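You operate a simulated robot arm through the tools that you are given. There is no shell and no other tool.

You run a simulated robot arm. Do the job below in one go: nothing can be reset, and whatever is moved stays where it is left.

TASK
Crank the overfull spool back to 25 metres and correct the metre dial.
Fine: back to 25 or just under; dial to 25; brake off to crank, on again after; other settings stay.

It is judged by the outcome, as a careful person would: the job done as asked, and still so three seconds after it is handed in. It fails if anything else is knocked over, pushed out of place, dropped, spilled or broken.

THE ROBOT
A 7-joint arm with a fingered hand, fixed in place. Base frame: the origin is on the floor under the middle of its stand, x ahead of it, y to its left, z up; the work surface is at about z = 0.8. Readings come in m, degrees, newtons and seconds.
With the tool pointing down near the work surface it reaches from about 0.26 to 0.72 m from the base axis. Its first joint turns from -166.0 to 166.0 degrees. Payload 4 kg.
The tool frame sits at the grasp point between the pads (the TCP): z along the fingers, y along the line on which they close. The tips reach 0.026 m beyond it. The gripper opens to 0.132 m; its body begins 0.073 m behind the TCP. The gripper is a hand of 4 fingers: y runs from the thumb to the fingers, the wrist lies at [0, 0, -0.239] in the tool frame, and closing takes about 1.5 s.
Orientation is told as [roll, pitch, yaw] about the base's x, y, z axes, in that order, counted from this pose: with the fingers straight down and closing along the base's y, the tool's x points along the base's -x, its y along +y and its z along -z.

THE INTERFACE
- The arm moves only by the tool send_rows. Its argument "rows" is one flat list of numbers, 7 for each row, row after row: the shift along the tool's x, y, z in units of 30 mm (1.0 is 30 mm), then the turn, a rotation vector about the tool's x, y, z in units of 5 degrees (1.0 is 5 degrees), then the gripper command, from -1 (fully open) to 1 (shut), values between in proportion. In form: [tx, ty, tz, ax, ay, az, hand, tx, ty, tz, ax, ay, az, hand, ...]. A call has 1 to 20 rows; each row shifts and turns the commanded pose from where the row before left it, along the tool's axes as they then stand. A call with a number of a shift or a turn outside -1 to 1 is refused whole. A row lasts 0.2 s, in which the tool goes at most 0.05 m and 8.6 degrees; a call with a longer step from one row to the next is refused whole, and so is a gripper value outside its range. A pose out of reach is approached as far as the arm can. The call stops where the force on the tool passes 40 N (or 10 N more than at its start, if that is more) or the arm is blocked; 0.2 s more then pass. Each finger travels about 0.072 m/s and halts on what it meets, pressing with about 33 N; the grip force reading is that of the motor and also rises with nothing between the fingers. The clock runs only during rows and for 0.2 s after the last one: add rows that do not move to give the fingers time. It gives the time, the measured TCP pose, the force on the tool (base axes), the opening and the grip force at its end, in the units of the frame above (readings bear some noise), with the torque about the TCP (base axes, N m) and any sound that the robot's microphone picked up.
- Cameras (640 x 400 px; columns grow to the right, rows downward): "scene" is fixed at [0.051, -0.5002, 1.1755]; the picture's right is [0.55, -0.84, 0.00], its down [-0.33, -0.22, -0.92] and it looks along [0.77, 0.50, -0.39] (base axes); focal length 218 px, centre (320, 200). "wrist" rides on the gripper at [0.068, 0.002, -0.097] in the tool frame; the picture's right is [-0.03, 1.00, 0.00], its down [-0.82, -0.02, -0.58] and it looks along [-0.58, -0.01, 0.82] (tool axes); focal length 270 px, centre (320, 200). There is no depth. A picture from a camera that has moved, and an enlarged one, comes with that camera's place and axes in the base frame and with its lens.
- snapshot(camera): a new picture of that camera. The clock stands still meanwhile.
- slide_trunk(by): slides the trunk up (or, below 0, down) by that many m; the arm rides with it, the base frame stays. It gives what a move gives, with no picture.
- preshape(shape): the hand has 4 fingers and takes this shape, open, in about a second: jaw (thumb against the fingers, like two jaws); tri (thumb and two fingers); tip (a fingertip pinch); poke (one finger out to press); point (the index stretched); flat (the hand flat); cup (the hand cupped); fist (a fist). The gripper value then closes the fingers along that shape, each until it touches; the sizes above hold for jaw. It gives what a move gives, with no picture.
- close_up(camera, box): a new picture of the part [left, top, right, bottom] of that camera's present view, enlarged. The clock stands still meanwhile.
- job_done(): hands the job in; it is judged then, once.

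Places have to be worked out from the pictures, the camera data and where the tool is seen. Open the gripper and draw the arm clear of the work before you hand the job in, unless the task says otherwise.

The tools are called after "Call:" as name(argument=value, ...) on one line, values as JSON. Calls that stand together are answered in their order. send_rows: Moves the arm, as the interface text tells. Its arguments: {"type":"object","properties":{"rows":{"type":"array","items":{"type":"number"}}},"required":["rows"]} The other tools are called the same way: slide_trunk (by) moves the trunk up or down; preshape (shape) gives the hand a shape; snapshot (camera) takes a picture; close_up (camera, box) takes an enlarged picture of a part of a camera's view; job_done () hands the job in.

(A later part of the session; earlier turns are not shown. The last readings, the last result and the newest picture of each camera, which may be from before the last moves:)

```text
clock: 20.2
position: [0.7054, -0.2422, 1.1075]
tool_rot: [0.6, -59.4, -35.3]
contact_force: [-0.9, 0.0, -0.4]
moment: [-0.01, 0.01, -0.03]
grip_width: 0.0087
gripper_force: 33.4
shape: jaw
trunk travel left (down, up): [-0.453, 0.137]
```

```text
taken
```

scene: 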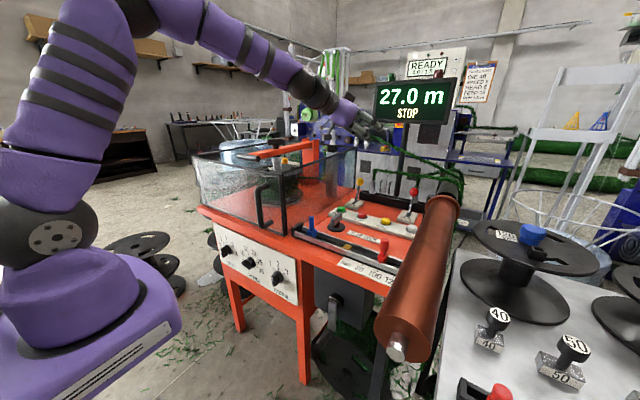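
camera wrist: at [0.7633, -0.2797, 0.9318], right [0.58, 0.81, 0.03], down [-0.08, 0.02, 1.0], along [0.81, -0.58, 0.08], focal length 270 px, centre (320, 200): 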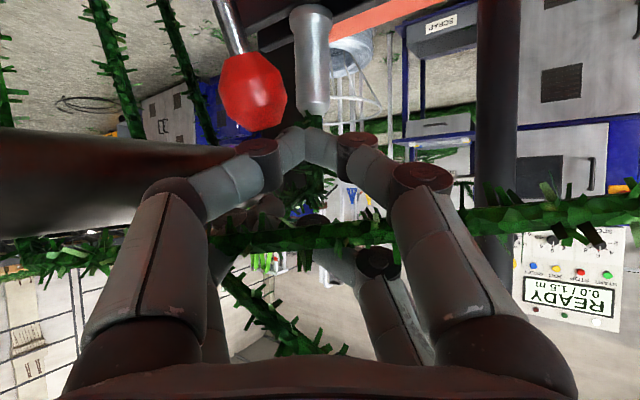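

The arm is clear of the levers. I draw the tool back toward the robot, then pitch the hand to -30° and yaw -20° to look at the crank.

Call:
send_rows(rows=[0.342, -0.478, -0.591, 0, 0, 0, 0, 0.342, -0.478, -0.591, 0, 0, 0, -0.3, 0.342, -0.478, -0.591, 0, 0, 0, -0.3, 0.342, -0.478, -0.591, 0, 0, 0, -0.3, 0.342, -0.478, -0.591, 0, 0, 0, -0.3, 0.342, -0.478, -0.591, 0, 0, 0, -0.3, 0.342, -0.478, -0.591, 0, 0, 0, -0.3, 0.342, -0.478, -0.591, 0, 0, 0, -0.3, 0.342, -0.478, -0.591, 0, 0, 0, -0.3, 0.342, -0.478, -0.591, 0, 0, 0, -0.3, 0, 0, 0, 0, 1, 0, -0.3, 0, 0, 0, 0, 1, 0, -0.3, 0, 0, 0, 0, 1, 0, -0.3, 0, 0, 0, 0, 1, 0, -0.3, 0, 0, 0, 0, 1, 0, -0.3, 0, 0, 0, 0, 1, 0, -0.3, 0, 0, 0, -0.5, 0, -0.867, -0.3, 0, 0, 0, -0.5, 0, -0.867, -0.3, 0, 0, 0, -0.5, 0, -0.867, -0.3])

Call:
snapshot(camera="scene")

Call:
snapshot(camera="wrist")

```text
clock: 24.2
position: [0.4603, -0.2413, 1.1076]
tool_rot: [0.2, -32.7, -19.0]
contact_force: [0.1, -1.0, 0.3]
moment: [-0.02, 0.03, 0.04]
grip_width: 0.0852
gripper_force: 0.1
shape: jaw
out of reach, approached as far as the arm can: row 11
trunk travel left (down, up): [-0.453, 0.137]
```

```text
taken
```

scene: 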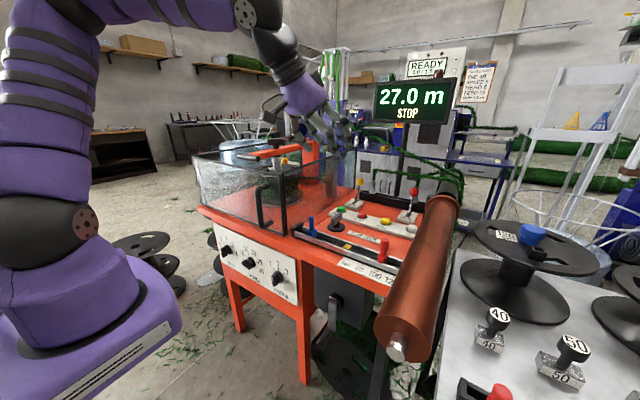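

```text
taken
camera wrist: at [0.3563, -0.2039, 1.1519], right [0.34, 0.94, 0.02], down [0.35, -0.14, 0.93], along [0.87, -0.31, -0.38], focal length 270 px, centre (320, 200)
```

wrist: 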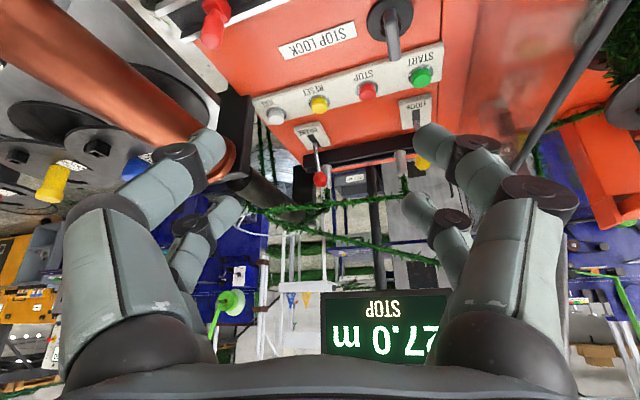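

Display still reads 27.0. I lower the hand in front of the machine to look at the crank from the front.

Call:
send_rows(rows=[0.803, -0.111, 0.277, 0, 0, 0, -0.3, 0.803, -0.111, 0.277, 0, 0, 0, -0.3, 0.803, -0.111, 0.277, 0, 0, 0, -0.3, 0.803, -0.111, 0.277, 0, 0, 0, -0.3, 0.803, -0.111, 0.277, 0, 0, 0, -0.3, 0.803, -0.111, 0.277, 0, 0, 0, -0.3, 0.803, -0.111, 0.277, 0, 0, 0, -0.3, 0.803, -0.111, 0.277, 0, 0, 0, -0.3, 0.803, -0.111, 0.277, 0, 0, 0, -0.3, 0.803, -0.111, 0.277, 0, 0, 0, -0.3])

Call:
snapshot(camera="scene")

Call:
snapshot(camera="wrist")

```text
clock: 26.4
position: [0.3208, -0.2475, 0.9258]
tool_rot: [0.2, -32.6, -19.1]
contact_force: [-0.1, 0.0, 0.0]
moment: [0.01, -0.01, -0.02]
grip_width: 0.0853
gripper_force: 0.0
shape: jaw
out of reach, approached as far as the arm can: row 9, 10
trunk travel left (down, up): [-0.453, 0.137]
```

```text
taken
```

scene: 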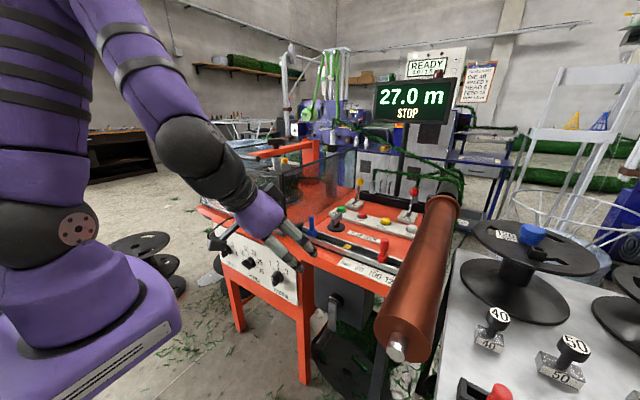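

```text
taken
camera wrist: at [0.2154, -0.2105, 0.9705], right [0.35, 0.94, 0.02], down [0.35, -0.15, 0.93], along [0.87, -0.31, -0.38], focal length 270 px, centre (320, 200)
```

wrist: 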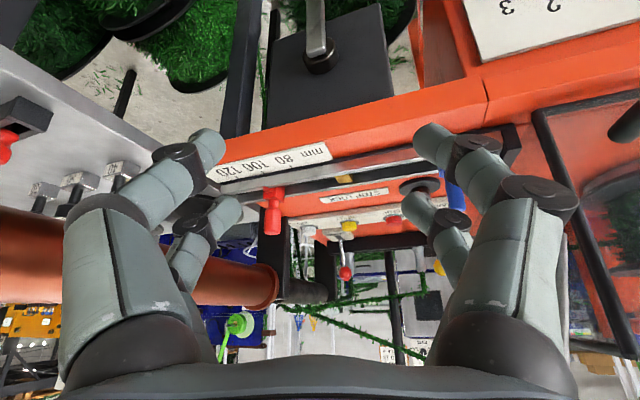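

The crank hub is at about (0.455, -0.292, 0.67) and its handle hangs at z ≈ 0.588. The arm is folded near its limit here, so I lift the tool 0.15 m and then lower the trunk 0.3 m to reach the crank more comfortably.

Call:
send_rows(rows=[-0.54, 0, -0.8415, 0, 0, 0, -0.3, -0.54, 0, -0.8415, 0, 0, 0, -0.3, -0.54, 0, -0.8415, 0, 0, 0, -0.3, -0.54, 0, -0.8415, 0, 0, 0, -0.3, -0.54, 0, -0.8415, 0, 0, 0, -0.3])

Call:
slide_trunk(by=-0.3)

Call:
snapshot(camera="scene")

Call:
snapshot(camera="wrist")

```text
clock: 27.6
position: [0.3201, -0.2476, 1.0772]
tool_rot: [0.2, -32.8, -19.2]
contact_force: [0.4, 0.2, -0.3]
moment: [-0.03, 0.01, 0.0]
grip_width: 0.0854
gripper_force: 0.0
shape: jaw
trunk travel left (down, up): [-0.453, 0.137]
```

```text
clock: 30.6
position: [0.3201, -0.2486, 0.7763]
tool_rot: [0.3, -32.7, -19.1]
contact_force: [-0.1, 0.5, -0.1]
moment: [0.03, -0.02, -0.03]
grip_width: 0.0856
gripper_force: 0.1
shape: jaw
trunk travel left (down, up): [-0.153, 0.437]
```

```text
taken
```

scene: 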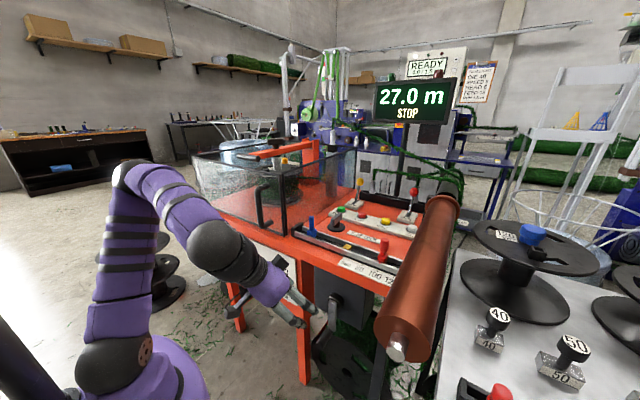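

```text
taken
camera wrist: at [0.2163, -0.2115, 0.8211], right [0.35, 0.94, 0.02], down [0.35, -0.14, 0.93], along [0.87, -0.31, -0.38], focal length 270 px, centre (320, 200)
```

wrist: 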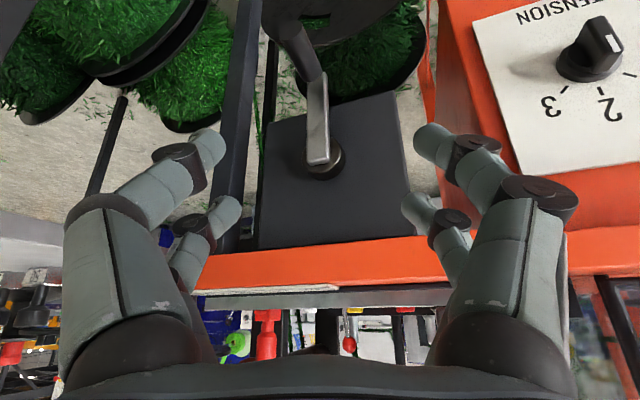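

The crank is now well in view: hub at (0.457, -0.293, 0.672), handle along x from 0.365 to 0.43 at (y -0.296, z 0.588), radius about 85 mm. I turn the hand to yaw 0 and move to a stand-off 10 cm above and in front of the handle.

Call:
send_rows(rows=[0, 0, 0, -0.516, 0, -0.804, -0.3, 0, 0, 0, -0.516, 0, -0.804, -0.3, 0, 0, 0, -0.516, 0, -0.804, -0.3, 0, 0, 0, -0.516, 0, -0.804, -0.3, 0.307, -0.395, 0.833, 0, 0, 0, -0.3, 0.307, -0.395, 0.833, 0, 0, 0, -0.3, 0.307, -0.395, 0.833, 0, 0, 0, -0.3, 0.307, -0.395, 0.833, 0, 0, 0, -0.3])

Call:
snapshot(camera="scene")

Call:
snapshot(camera="wrist")

```text
clock: 32.4
position: [0.3414, -0.2975, 0.6705]
tool_rot: [0.1, -32.8, 0.0]
contact_force: [0.1, 0.5, -0.7]
moment: [-0.03, 0.0, -0.01]
grip_width: 0.0853
gripper_force: 0.1
shape: jaw
trunk travel left (down, up): [-0.153, 0.437]
```

```text
taken
```

scene: 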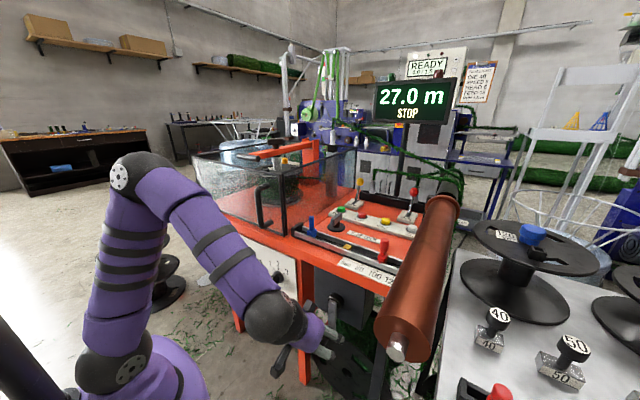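

```text
taken
camera wrist: at [0.2316, -0.2957, 0.7154], right [0.02, 1.0, 0.02], down [0.37, -0.02, 0.93], along [0.93, -0.01, -0.37], focal length 270 px, centre (320, 200)
```

wrist: 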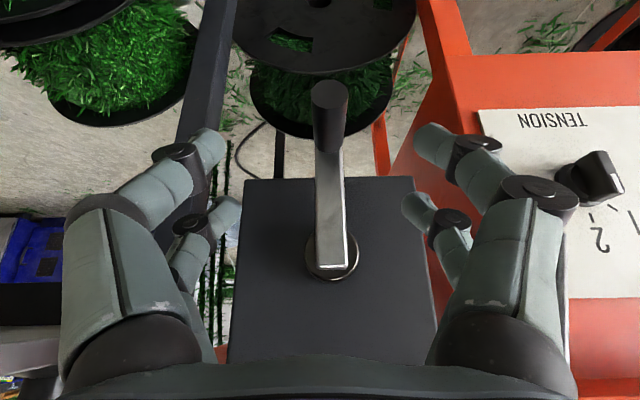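

The handle is plainly visible on the tool axis: y ≈ -0.289, z ≈ 0.590, about 97 mm ahead. I advance 100 mm with a small sideways correction.

Call:
send_rows(rows=[0, 0.071, 0.833, 0, 0, 0, -0.3, 0, 0.071, 0.833, 0, 0, 0, -0.3, 0, 0.071, 0.833, 0, 0, 0, -0.3, 0, 0.071, 0.833, 0, 0, 0, -0.3])

Call:
snapshot(camera="wrist")

Call:
close_up(camera="scene", box=[250, 250, 410, 350])

```text
clock: 33.4
position: [0.3994, -0.2869, 0.588]
tool_rot: [0.1, -32.8, -0.1]
contact_force: [-0.1, 0.7, -1.1]
moment: [0.02, -0.01, 0.01]
grip_width: 0.0854
gripper_force: 0.2
shape: jaw
trunk travel left (down, up): [-0.153, 0.437]
```

```text
taken
camera wrist: at [0.2887, -0.2862, 0.6324], right [0.02, 1.0, 0.02], down [0.37, -0.02, 0.93], along [0.93, -0.01, -0.37], focal length 270 px, centre (320, 200)
```

wrist: 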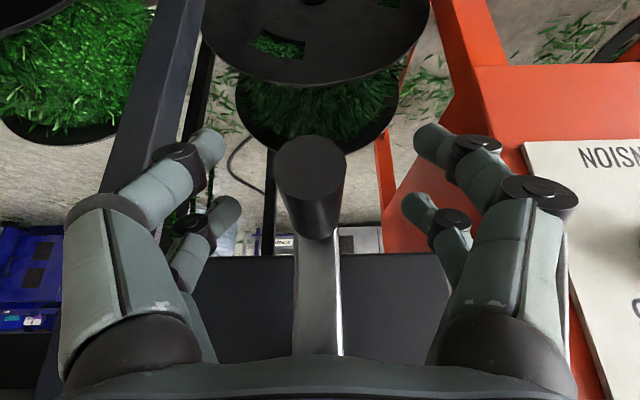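

```text
4.00 times, centred on (330, 300) of scene
camera zoom: at [0.051, -0.5002, 1.1755], right [0.55, -0.84, 0.0], down [-0.33, -0.22, -0.92], along [0.77, 0.5, -0.39], focal length 873 px, centre (280, -200)
```

zoom: 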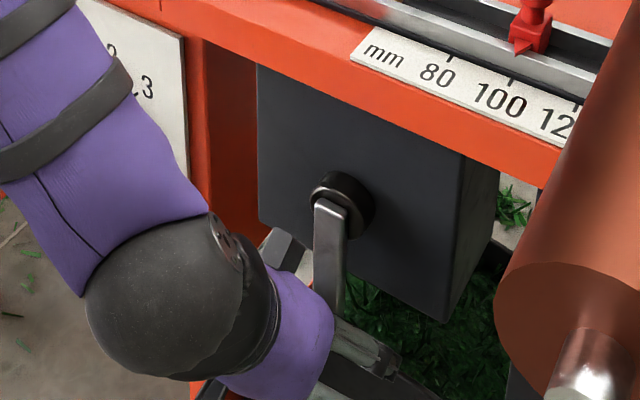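

The handle is between the fingers, centred. I close the hand on it.

Call:
send_rows(rows=[0, 0, 0, 0, 0, 0, 0.1, 0, 0, 0, 0, 0, 0, 0.4, 0, 0, 0, 0, 0, 0, 0.7, 0, 0, 0, 0, 0, 0, 1, 0, 0, 0, 0, 0, 0, 1, 0, 0, 0, 0, 0, 0, 1])

Call:
snapshot(camera="wrist")

```text
clock: 34.8
position: [0.3979, -0.2882, 0.5876]
tool_rot: [0.4, -32.6, -0.1]
contact_force: [-7.3, -0.6, -6.9]
moment: [0.03, 0.22, 0.06]
grip_width: 0.001
gripper_force: 33.1
shape: jaw
trunk travel left (down, up): [-0.153, 0.437]
```

```text
taken
camera wrist: at [0.2877, -0.2863, 0.6319], right [0.02, 1.0, 0.02], down [0.38, -0.02, 0.93], along [0.93, -0.01, -0.38], focal length 270 px, centre (320, 200)
```

wrist: 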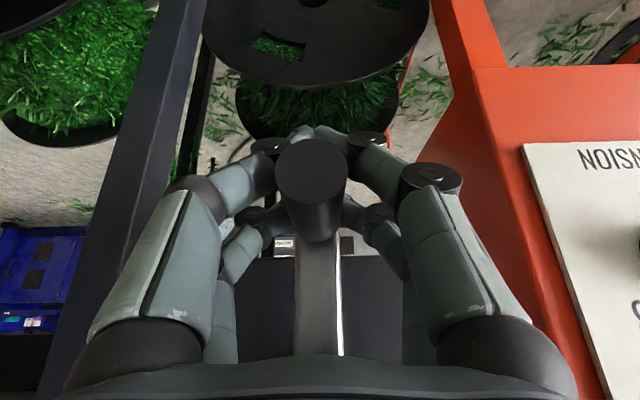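

The fingers have closed around the handle with the tips meeting under it, so it is caged. I turn the crank about 40° toward +y along its circle and read the display.

Call:
send_rows(rows=[-0.0232, 0.492, -0.0362, 0, 0, 0, 1, -0.0691, 0.477, -0.1077, 0, 0, 0, 1, -0.1127, 0.448, -0.1756, 0, 0, 0, 1, -0.1532, 0.405, -0.2387, 0, 0, 0, 1])

Call:
snapshot(camera="wrist")

Call:
snapshot(camera="scene")

```text
clock: 35.8
position: [0.3993, -0.2301, 0.6076]
tool_rot: [0.4, -32.6, 0.4]
contact_force: [-3.5, 20.0, -24.4]
moment: [0.12, 0.52, 0.56]
grip_width: 0.0001
gripper_force: 33.1
shape: jaw
trunk travel left (down, up): [-0.153, 0.437]
```

```text
taken
camera wrist: at [0.289, -0.2296, 0.6525], right [0.01, 1.0, 0.02], down [0.38, -0.02, 0.93], along [0.93, 0.0, -0.38], focal length 270 px, centre (320, 200)
```

wrist: 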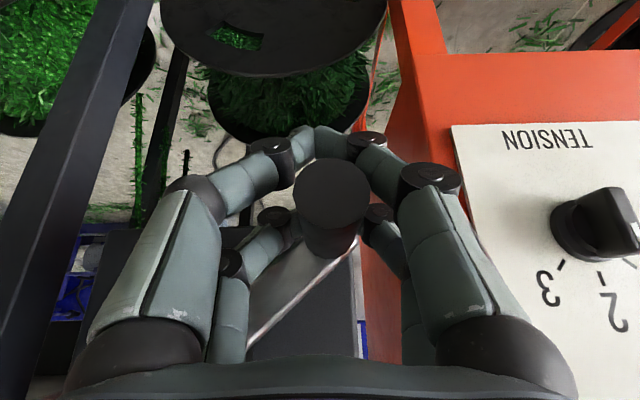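

```text
taken
```

scene: 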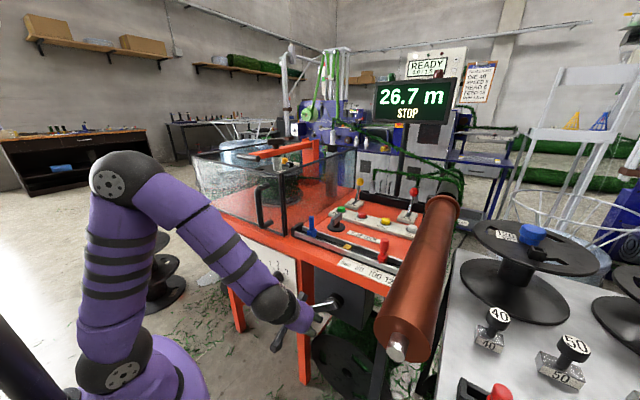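

The display fell to 26.7 m, so this direction is right, at roughly 0.3 m for about 50° of crank. The true circle is centred near (y -0.290, z 0.675) with radius 84 mm. I continue up the +y side to about 90°.

Call:
send_rows(rows=[-0.146, 0.323, -0.227, 0, 0, 0, 0.9, -0.194, 0.207, -0.303, 0, 0, 0, 0.9, -0.209, 0.15, -0.326, 0, 0, 0, 0.9, -0.22, 0.093, -0.342, 0, 0, 0, 0.9, -0.223, 0.03, -0.348, 0, 0, 0, 0.9])

Call:
snapshot(camera="wrist")

Call:
snapshot(camera="scene")

```text
clock: 37.0
position: [0.3964, -0.2088, 0.6633]
tool_rot: [0.3, -32.7, -0.1]
contact_force: [-16.5, 4.2, -3.7]
moment: [0.16, 0.19, 0.12]
grip_width: 0.0072
gripper_force: 0.0
shape: jaw
trunk travel left (down, up): [-0.153, 0.437]
```

```text
taken
camera wrist: at [0.2861, -0.2077, 0.7088], right [0.02, 1.0, 0.02], down [0.37, -0.02, 0.93], along [0.93, -0.01, -0.37], focal length 270 px, centre (320, 200)
```

wrist: 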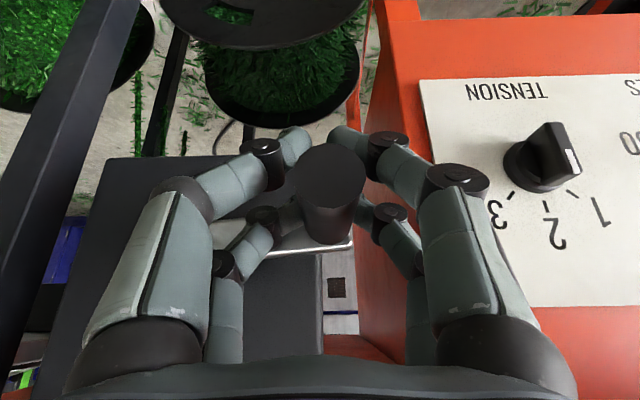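

```text
taken
```

scene: 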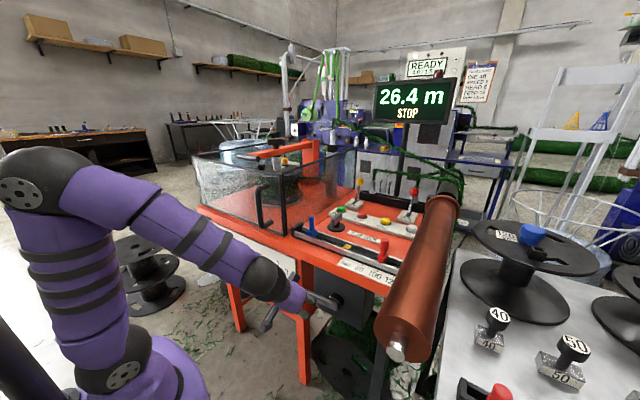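

The display reads 26.4 m at a crank angle of about 87°, so about 2.4 to 2.5 m per turn; I need roughly 290-300° in total. I continue over the upper +y quadrant, easing back 6 mm in x because the fingertips are brushing the crank arm.

Call:
send_rows(rows=[-0.206, -0.067, -0.506, 0, 0, 0, 0.9, -0.1716, -0.16, -0.452, 0, 0, 0, 0.9, -0.239, -0.24, -0.373, 0, 0, 0, 0.9, -0.236, -0.317, -0.368, 0, 0, 0, 0.9, -0.205, -0.363, -0.32, 0, 0, 0, 0.9])

Call:
snapshot(camera="wrist")

Call:
snapshot(camera="scene")

```text
clock: 38.2
position: [0.3909, -0.2429, 0.7318]
tool_rot: [0.1, -32.8, 0.0]
contact_force: [0.2, 2.8, -0.3]
moment: [0.0, 0.04, 0.03]
grip_width: 0.0068
gripper_force: 0.1
shape: jaw
trunk travel left (down, up): [-0.153, 0.437]
```

```text
taken
camera wrist: at [0.2806, -0.2415, 0.7759], right [0.02, 1.0, 0.02], down [0.37, -0.02, 0.93], along [0.93, -0.01, -0.37], focal length 270 px, centre (320, 200)
```

wrist: 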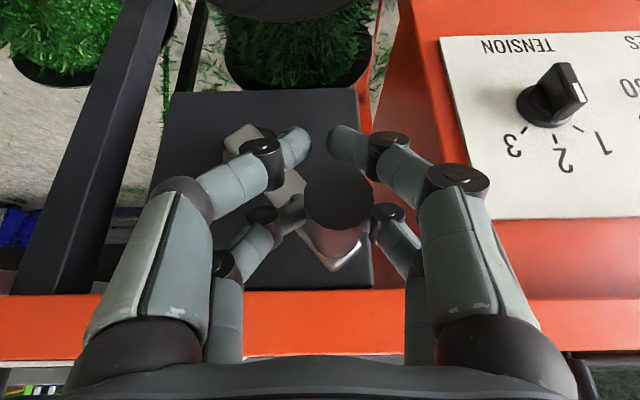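

```text
taken
```

scene: 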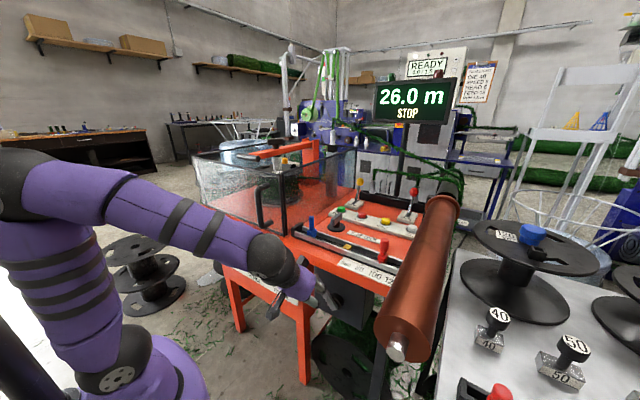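

26.0 m at about 141°, with light forces: the rate is about 2.5 m per turn. I continue over the top to 180°.

Call:
send_rows(rows=[-0.182, -0.43, -0.283, 0, 0, 0, 0.9, -0.1476, -0.477, -0.23, 0, 0, 0, 0.9, -0.104, -0.49, -0.163, 0, 0, 0, 0.9, -0.023, -0.507, -0.036, 0, 0, 0, 0.9])

Call:
snapshot(camera="wrist")

Call:
snapshot(camera="scene")

```text
clock: 39.2
position: [0.3903, -0.2998, 0.7568]
tool_rot: [0.1, -32.8, -0.1]
contact_force: [2.3, 0.9, -3.3]
moment: [0.01, 0.11, 0.02]
grip_width: 0.007
gripper_force: 0.0
shape: jaw
trunk travel left (down, up): [-0.153, 0.437]
```

```text
taken
camera wrist: at [0.2802, -0.2987, 0.8011], right [0.02, 1.0, 0.02], down [0.37, -0.02, 0.93], along [0.93, -0.01, -0.37], focal length 270 px, centre (320, 200)
```

wrist: 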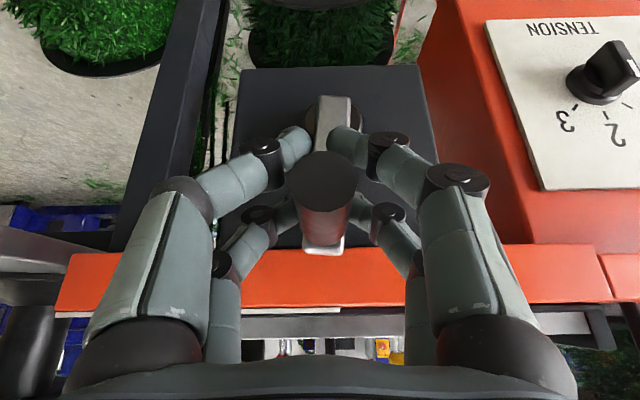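

```text
taken
```

scene: 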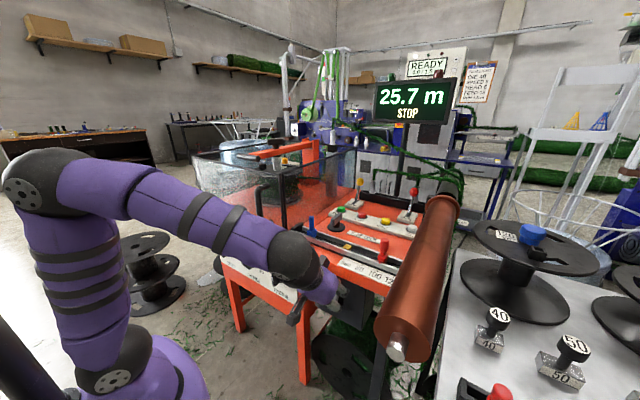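

25.7 m at about 186°, the handle centred in the finger ring. Now the descending -y side: I move down, letting the palm side catch up with the handle.

Call:
send_rows(rows=[0.133, -0.453, 0.2077, 0, 0, 0, 0.9, 0.133, -0.453, 0.2077, 0, 0, 0, 0.9, 0.252, -0.292, 0.393, 0, 0, 0, 0.9, 0.252, -0.292, 0.393, 0, 0, 0, 0.9])

Call:
snapshot(camera="wrist")

Call:
snapshot(camera="scene")

```text
clock: 40.2
position: [0.3914, -0.3437, 0.7136]
tool_rot: [0.1, -32.7, 0.0]
contact_force: [0.4, -0.2, 0.8]
moment: [-0.04, 0.01, -0.03]
grip_width: 0.0065
gripper_force: 0.0
shape: jaw
trunk travel left (down, up): [-0.153, 0.437]
```

```text
taken
camera wrist: at [0.2804, -0.343, 0.7585], right [0.02, 1.0, 0.02], down [0.37, -0.02, 0.93], along [0.93, -0.01, -0.37], focal length 270 px, centre (320, 200)
```

wrist: 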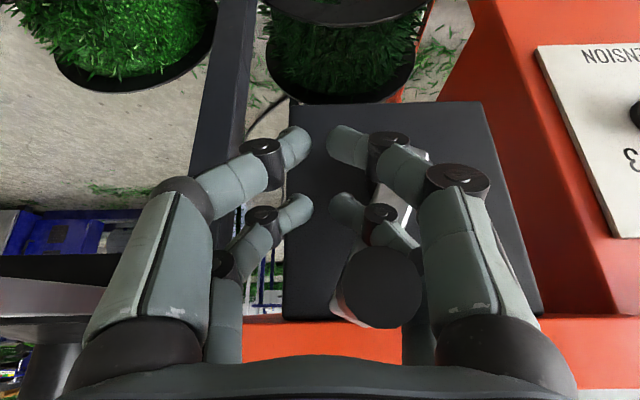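

```text
taken
```

scene: 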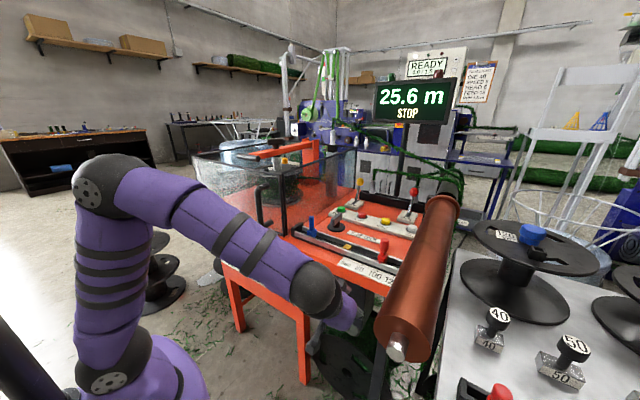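

25.6 m at about 206°; the handle now rests nearer the palm against the +y finger. I continue toward -y and down.

Call:
send_rows(rows=[0.178, -0.303, 0.2777, 0, 0, 0, 0.9, 0.178, -0.303, 0.2777, 0, 0, 0, 0.9, 0.178, -0.303, 0.2777, 0, 0, 0, 0.9])

Call:
snapshot(camera="wrist")

Call:
snapshot(camera="scene")

```text
clock: 41.0
position: [0.3906, -0.3688, 0.6849]
tool_rot: [0.3, -32.8, 0.1]
contact_force: [0.4, -0.3, -0.2]
moment: [-0.03, 0.02, 0.01]
grip_width: 0.0065
gripper_force: 0.1
shape: jaw
trunk travel left (down, up): [-0.153, 0.437]
```

```text
taken
camera wrist: at [0.2803, -0.3689, 0.7289], right [0.02, 1.0, 0.02], down [0.37, -0.02, 0.93], along [0.93, -0.01, -0.37], focal length 270 px, centre (320, 200)
```

wrist: 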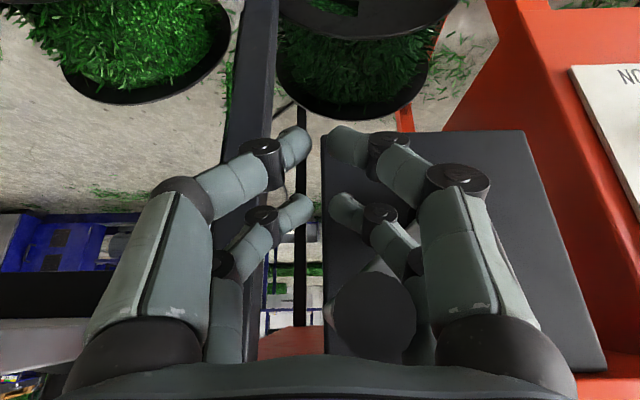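

```text
taken
```

scene: 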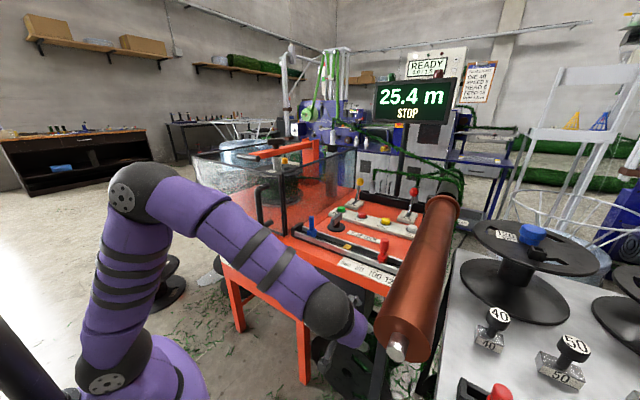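

25.4 m at about 230°, matching 2.5 m per turn exactly. I keep pushing down toward 250°.

Call:
send_rows(rows=[0.2, -0.102, 0.311, 0, 0, 0, 0.9, 0.2, -0.102, 0.311, 0, 0, 0, 0.9, 0.2, -0.102, 0.311, 0, 0, 0, 0.9])

Call:
snapshot(camera="wrist")

Call:
snapshot(camera="scene")

```text
clock: 41.8
position: [0.3919, -0.3811, 0.6514]
tool_rot: [0.2, -32.6, 0.1]
contact_force: [-0.2, 0.6, -0.7]
moment: [0.02, -0.01, 0.02]
grip_width: 0.0068
gripper_force: 0.1
shape: jaw
trunk travel left (down, up): [-0.153, 0.437]
```

```text
taken
camera wrist: at [0.2817, -0.3795, 0.6956], right [0.02, 1.0, 0.02], down [0.37, -0.02, 0.93], along [0.93, -0.01, -0.37], focal length 270 px, centre (320, 200)
```

wrist: 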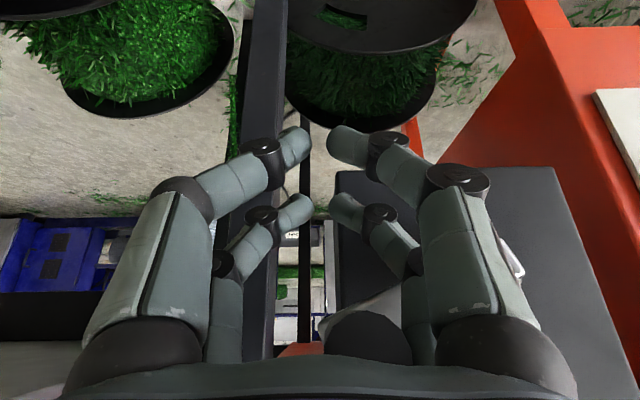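

```text
taken
```

scene: 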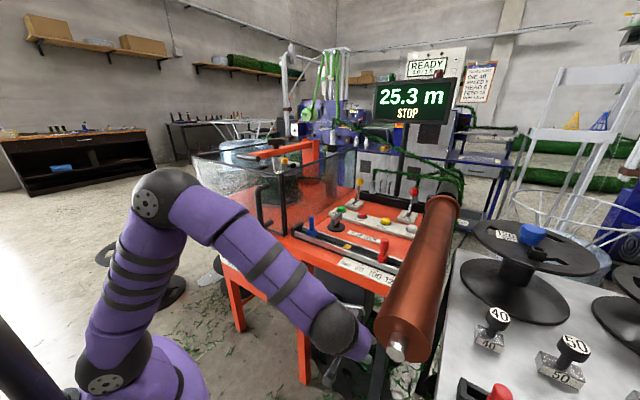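

25.3 m at about 248°, forces still light. I push straight down toward 270°.

Call:
send_rows(rows=[0.177, 0.01, 0.275, 0, 0, 0, 0.9, 0.177, 0.01, 0.275, 0, 0, 0, 0.9, 0.177, 0.01, 0.275, 0, 0, 0, 0.9])

Call:
snapshot(camera="wrist")

Call:
snapshot(camera="scene")

```text
clock: 42.6
position: [0.3931, -0.3794, 0.6206]
tool_rot: [0.2, -32.7, -0.1]
contact_force: [-0.4, -0.2, 0.2]
moment: [0.04, -0.01, 0.04]
grip_width: 0.0064
gripper_force: 0.0
shape: jaw
trunk travel left (down, up): [-0.153, 0.437]
```

```text
taken
camera wrist: at [0.2818, -0.379, 0.6657], right [0.02, 1.0, 0.02], down [0.37, -0.02, 0.93], along [0.93, -0.01, -0.37], focal length 270 px, centre (320, 200)
```

wrist: 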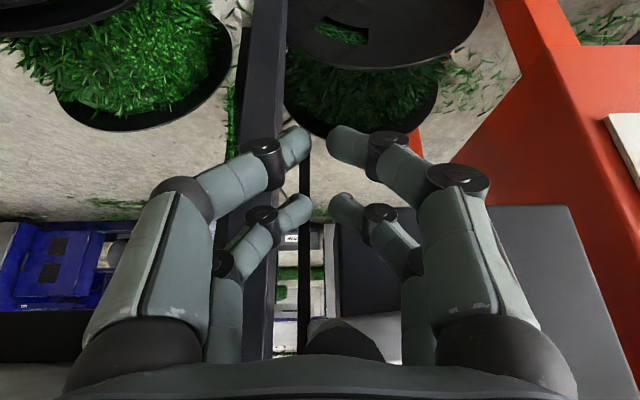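

```text
taken
```

scene: 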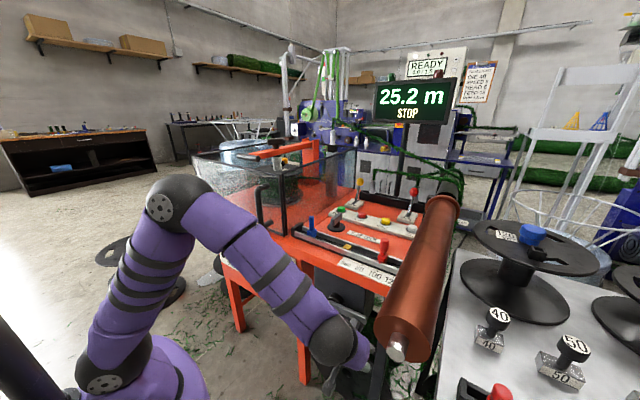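

25.2 m. I continue straight down in 10 mm steps, checking the display.

Call:
send_rows(rows=[0.18, 0.02, 0.2805, 0, 0, 0, 0.9, 0.18, 0.02, 0.2805, 0, 0, 0, 0.9])

Call:
close_up(camera="scene", box=[340, 40, 500, 140])

Call:
snapshot(camera="wrist")

```text
clock: 43.2
position: [0.3927, -0.3798, 0.6009]
tool_rot: [0.1, -32.7, 0.1]
contact_force: [-0.2, 1.3, 0.2]
moment: [0.02, -0.01, -0.04]
grip_width: 0.0068
gripper_force: 0.0
shape: jaw
trunk travel left (down, up): [-0.153, 0.437]
```

```text
4.00 times, centred on (420, 90) of scene
camera zoom: at [0.051, -0.5002, 1.1755], right [0.55, -0.84, 0.0], down [-0.33, -0.22, -0.92], along [0.77, 0.5, -0.39], focal length 873 px, centre (-80, 640)
```

zoom: 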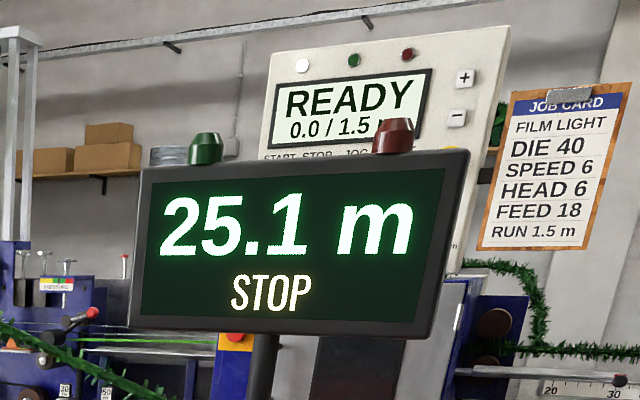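

```text
taken
camera wrist: at [0.2814, -0.3781, 0.6459], right [0.02, 1.0, 0.02], down [0.37, -0.02, 0.93], along [0.93, -0.01, -0.37], focal length 270 px, centre (320, 200)
```

wrist: 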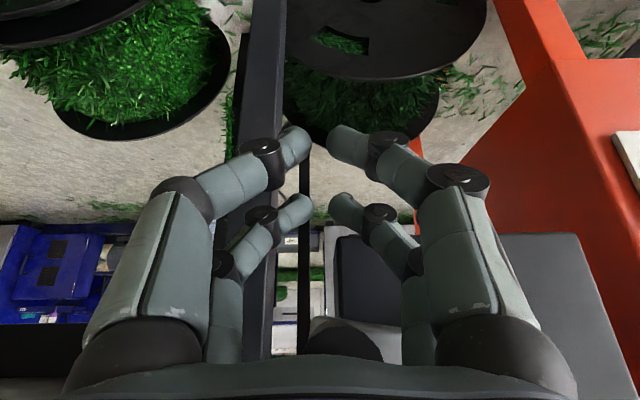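

25.1 m. I make one more 10 mm step and read again.

Call:
send_rows(rows=[0.18, 0.03, 0.2805, 0, 0, 0, 0.9])

Call:
close_up(camera="scene", box=[340, 40, 500, 140])

```text
clock: 43.6
position: [0.3909, -0.3786, 0.5919]
tool_rot: [0.2, -32.7, 0.0]
contact_force: [0.8, -0.1, 0.4]
moment: [0.0, 0.03, -0.01]
grip_width: 0.007
gripper_force: 0.2
shape: jaw
trunk travel left (down, up): [-0.153, 0.437]
```

```text
4.00 times, centred on (420, 90) of scene
camera zoom: at [0.051, -0.5002, 1.1755], right [0.55, -0.84, 0.0], down [-0.33, -0.22, -0.92], along [0.77, 0.5, -0.39], focal length 873 px, centre (-80, 640)
```

zoom: 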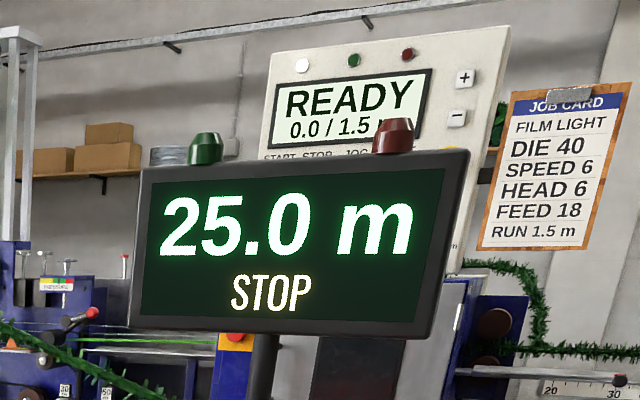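

The display has just turned to 25.0 (at most 25.05). I push about 10 mm more so that it is just under 25.

Call:
send_rows(rows=[0.09, 0.03, 0.14, 0, 0, 0, 0.9, 0.09, 0.03, 0.14, 0, 0, 0, 0.9])

Call:
close_up(camera="scene", box=[340, 40, 500, 140])

Call:
snapshot(camera="wrist")

```text
clock: 44.2
position: [0.3926, -0.3758, 0.5826]
tool_rot: [0.3, -32.7, 0.0]
contact_force: [-0.1, 0.4, 0.2]
moment: [0.01, 0.05, 0.02]
grip_width: 0.0067
gripper_force: 0.1
shape: jaw
trunk travel left (down, up): [-0.153, 0.437]
```

```text
4.00 times, centred on (420, 90) of scene
camera zoom: at [0.051, -0.5002, 1.1755], right [0.55, -0.84, 0.0], down [-0.33, -0.22, -0.92], along [0.77, 0.5, -0.39], focal length 873 px, centre (-80, 640)
```

zoom: 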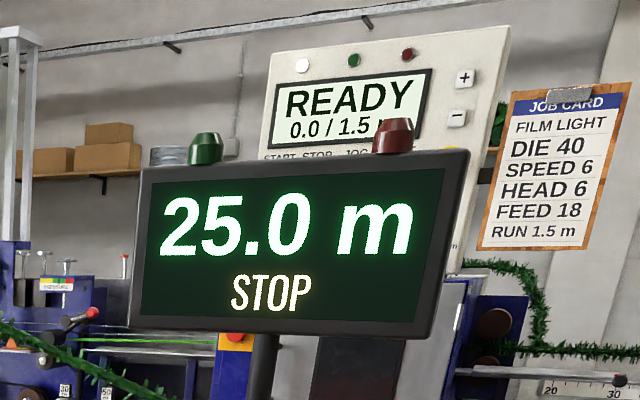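

```text
taken
camera wrist: at [0.2812, -0.3756, 0.6266], right [0.02, 1.0, 0.02], down [0.37, -0.02, 0.93], along [0.93, -0.01, -0.37], focal length 270 px, centre (320, 200)
```

wrist: 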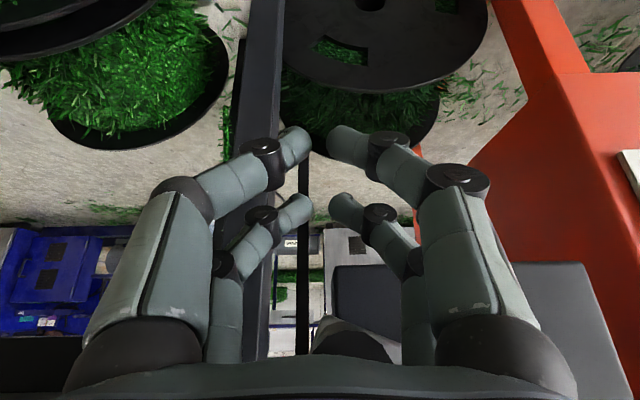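

Estimated now 24.96 to 25.01. One last 4 mm nudge makes sure it is not above 25.

Call:
send_rows(rows=[0.075, 0.02, 0.115, 0, 0, 0, 0.9, 0, 0, 0, 0, 0, 0, 0.9])

Call:
close_up(camera="scene", box=[340, 40, 500, 140])

```text
clock: 44.8
position: [0.3912, -0.3756, 0.5763]
tool_rot: [0.2, -32.7, 0.0]
contact_force: [0.5, -0.6, -0.2]
moment: [0.01, -0.01, 0.01]
grip_width: 0.0064
gripper_force: 0.1
shape: jaw
trunk travel left (down, up): [-0.153, 0.437]
```

```text
4.00 times, centred on (420, 90) of scene
camera zoom: at [0.051, -0.5002, 1.1755], right [0.55, -0.84, 0.0], down [-0.33, -0.22, -0.92], along [0.77, 0.5, -0.39], focal length 873 px, centre (-80, 640)
```

zoom: 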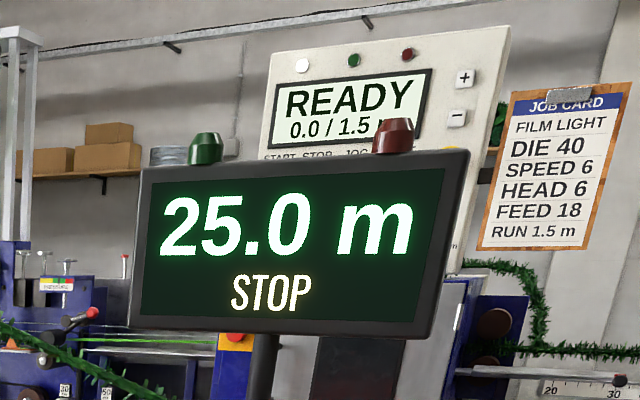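

The display holds at 25.0, so it should be between 24.95 and 24.98. I open the hand, centre it on the handle, and withdraw back along the tool axis without touching the crank.

Call:
send_rows(rows=[0, 0, 0, 0, 0, 0, 0.5, 0, 0, 0, 0, 0, 0, 0, 0, 0, 0, 0, 0, 0, 0, 0, 0, 0, 0, 0, 0, 0, 0, 0.15, -0.05, 0, 0, 0, 0, 0, 0.15, -0.1, 0, 0, 0, 0, 0, 0, -0.4, 0, 0, 0, 0, 0, 0, -0.6, 0, 0, 0, 0, 0, 0, -0.8, 0, 0, 0, 0, 0, 0, -0.8, 0, 0, 0, 0, 0, 0, -0.8, 0, 0, 0, 0])

Call:
snapshot(camera="wrist")

Call:
close_up(camera="scene", box=[340, 40, 500, 140])

```text
clock: 47.2
position: [0.3321, -0.3682, 0.6686]
tool_rot: [0.1, -32.7, 0.0]
contact_force: [0.2, 0.3, -0.4]
moment: [0.02, -0.02, 0.01]
grip_width: 0.0655
gripper_force: 0.0
shape: jaw
trunk travel left (down, up): [-0.153, 0.437]
```

```text
taken
camera wrist: at [0.2212, -0.3672, 0.7128], right [0.02, 1.0, 0.02], down [0.37, -0.02, 0.93], along [0.93, -0.01, -0.38], focal length 270 px, centre (320, 200)
```

wrist: 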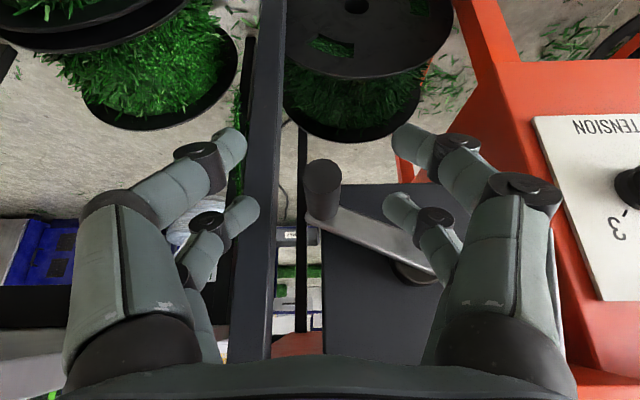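

```text
4.00 times, centred on (420, 90) of scene
camera zoom: at [0.051, -0.5002, 1.1755], right [0.55, -0.84, 0.0], down [-0.33, -0.22, -0.92], along [0.77, 0.5, -0.39], focal length 873 px, centre (-80, 640)
```

zoom: 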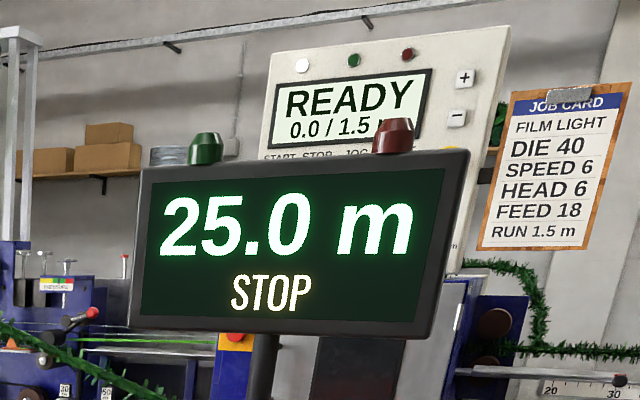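

The crank stays put at about 296° and the display holds 25.0 m. While the trunk is low I move along the front to look at the METRES dial.

Call:
send_rows(rows=[-0.24, 0.833, -0.8375, 0, 0, 0, 0, -0.24, 0.833, -0.8375, 0, 0, 0, 0, -0.24, 0.833, -0.8375, 0, 0, 0, 0, -0.24, 0.833, -0.8375, 0, 0, 0, 0, 0, 1, 0, 0, 0, 0, 0, 0, 1, 0, 0, 0, 0, 0, 0, 1, 0, 0, 0, 0, 0, 0, 1, 0, 0, 0, 0, 0, 0, 1, 0, 0, 0, 0, 0, 0, 1, 0, 0, 0, 0, 0, 0, 1, 0, 0, 0, 0, 0, 0, 1, 0, 0, 0, 0, 0])

Call:
snapshot(camera="wrist")

Call:
snapshot(camera="scene")

```text
clock: 49.4
position: [0.3112, -0.0966, 0.7227]
tool_rot: [8.3, -25.2, -3.7]
contact_force: [-0.2, -0.2, 0.6]
moment: [0.01, -0.03, 0.03]
grip_width: 0.0657
gripper_force: 0.1
shape: jaw
trunk travel left (down, up): [-0.153, 0.437]
stopped in row 11: the arm was blocked; the commanded pose is now the measured one
```

```text
taken
camera wrist: at [0.2067, -0.1021, 0.7813], right [0.03, 0.99, 0.14], down [0.49, -0.14, 0.86], along [0.87, 0.05, -0.49], focal length 270 px, centre (320, 200)
```

wrist: 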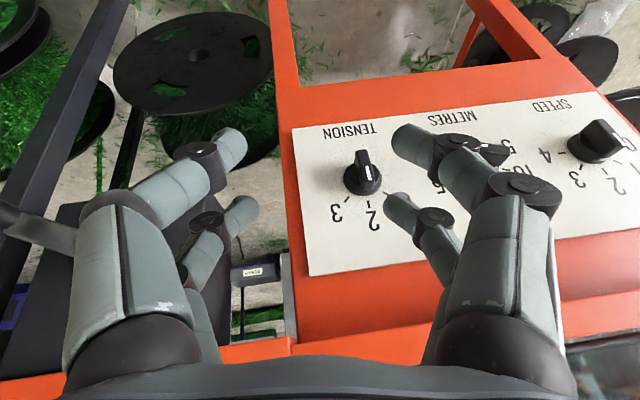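

```text
taken
```

scene: 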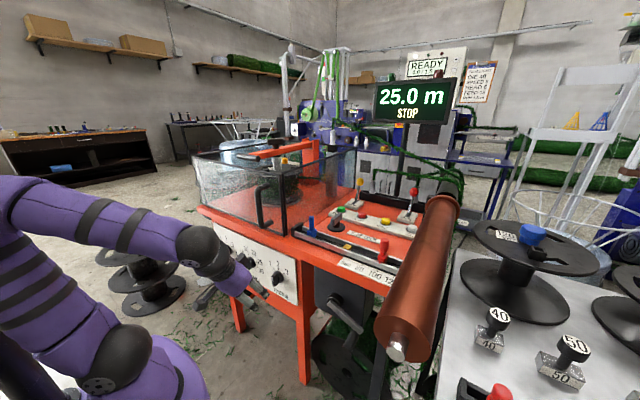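

The arm folded against its own limits near (0.31, -0.10), so this trunk height is too close for the dial. I lift the tool, correct its tilt, and lower the trunk to gain reach.

Call:
send_rows(rows=[-0.423, -0.14, -0.906, 0, 0, 0, 0, -0.423, -0.14, -0.906, 0, 0, 0, 0, -0.423, -0.14, -0.906, 0, 0, 0, 0, -0.423, -0.14, -0.906, 0, 0, 0, 0, -0.423, -0.14, -0.906, 0, 0, 0, 0, 0, 0, 0, 0.6, -0.7, -0.69, 0, 0, 0, 0, 0.6, -0.7, -0.69, 0])

Call:
slide_trunk(by=-0.15)

Call:
snapshot(camera="wrist")

Call:
snapshot(camera="scene")

```text
clock: 51.0
position: [0.3176, -0.1489, 0.8492]
tool_rot: [2.5, -29.8, 1.3]
contact_force: [0.5, -0.1, -0.1]
moment: [-0.03, 0.02, -0.01]
grip_width: 0.0655
gripper_force: 0.1
shape: jaw
trunk travel left (down, up): [-0.153, 0.437]
```

```text
clock: 52.7
position: [0.3183, -0.1465, 0.6982]
tool_rot: [2.7, -29.7, 1.6]
contact_force: [0.3, -0.6, 0.3]
moment: [0.02, -0.03, 0.0]
grip_width: 0.0654
gripper_force: 0.1
shape: jaw
trunk travel left (down, up): [-0.003, 0.587]
```

```text
taken
camera wrist: at [0.2107, -0.1523, 0.7485], right [-0.03, 1.0, 0.05], down [0.42, -0.04, 0.9], along [0.9, 0.05, -0.42], focal length 270 px, centre (320, 200)
```

wrist: 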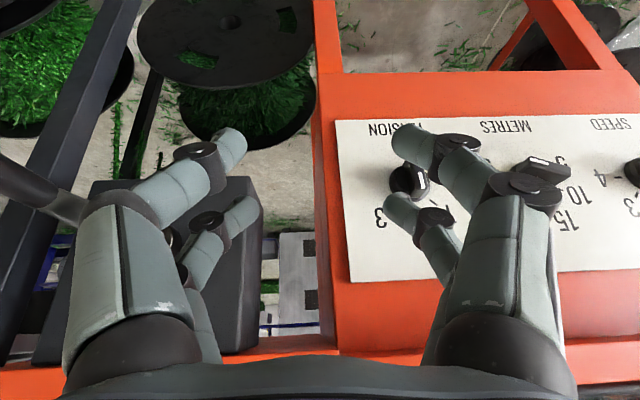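

```text
taken
```

scene: 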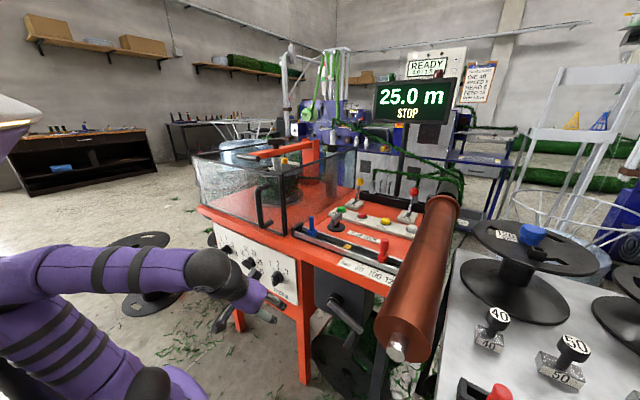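

The METRES knob is half hidden behind a finger. I move further along +y and slightly up for a frontal view.

Call:
send_rows(rows=[-0.15, 0.9, -0.26, 0, 0, 0, 0, -0.15, 0.9, -0.26, 0, 0, 0, 0, -0.15, 0.9, -0.26, 0, 0, 0, 0, -0.15, 0.9, -0.26, 0, 0, 0, 0, -0.15, 0.9, -0.26, 0, 0, 0, 0, -0.15, 0.9, -0.26, 0, 0, 0, 0])

Call:
snapshot(camera="wrist")

Call:
snapshot(camera="scene")

```text
clock: 53.3
position: [0.3257, -0.114, 0.6912]
tool_rot: [7.2, -26.3, 0.0]
contact_force: [-1.2, -0.1, 0.5]
moment: [0.01, 0.02, 0.04]
grip_width: 0.0656
gripper_force: 0.1
shape: jaw
trunk travel left (down, up): [-0.003, 0.587]
stopped in row 2: the arm was blocked; the commanded pose is now the measured one
```

```text
taken
camera wrist: at [0.2223, -0.124, 0.747], right [-0.03, 0.99, 0.12], down [0.48, -0.09, 0.87], along [0.88, 0.09, -0.47], focal length 270 px, centre (320, 200)
```

wrist: 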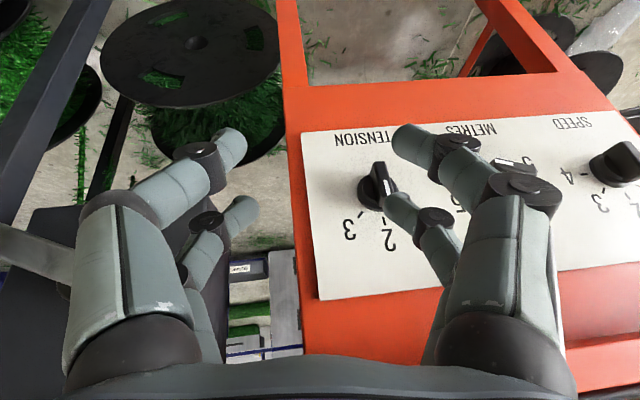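

```text
taken
```

scene: 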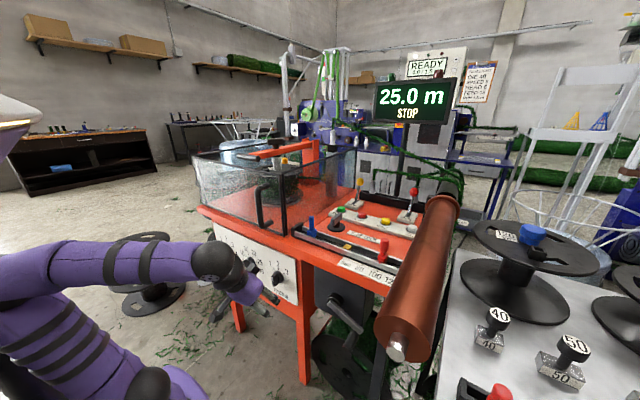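

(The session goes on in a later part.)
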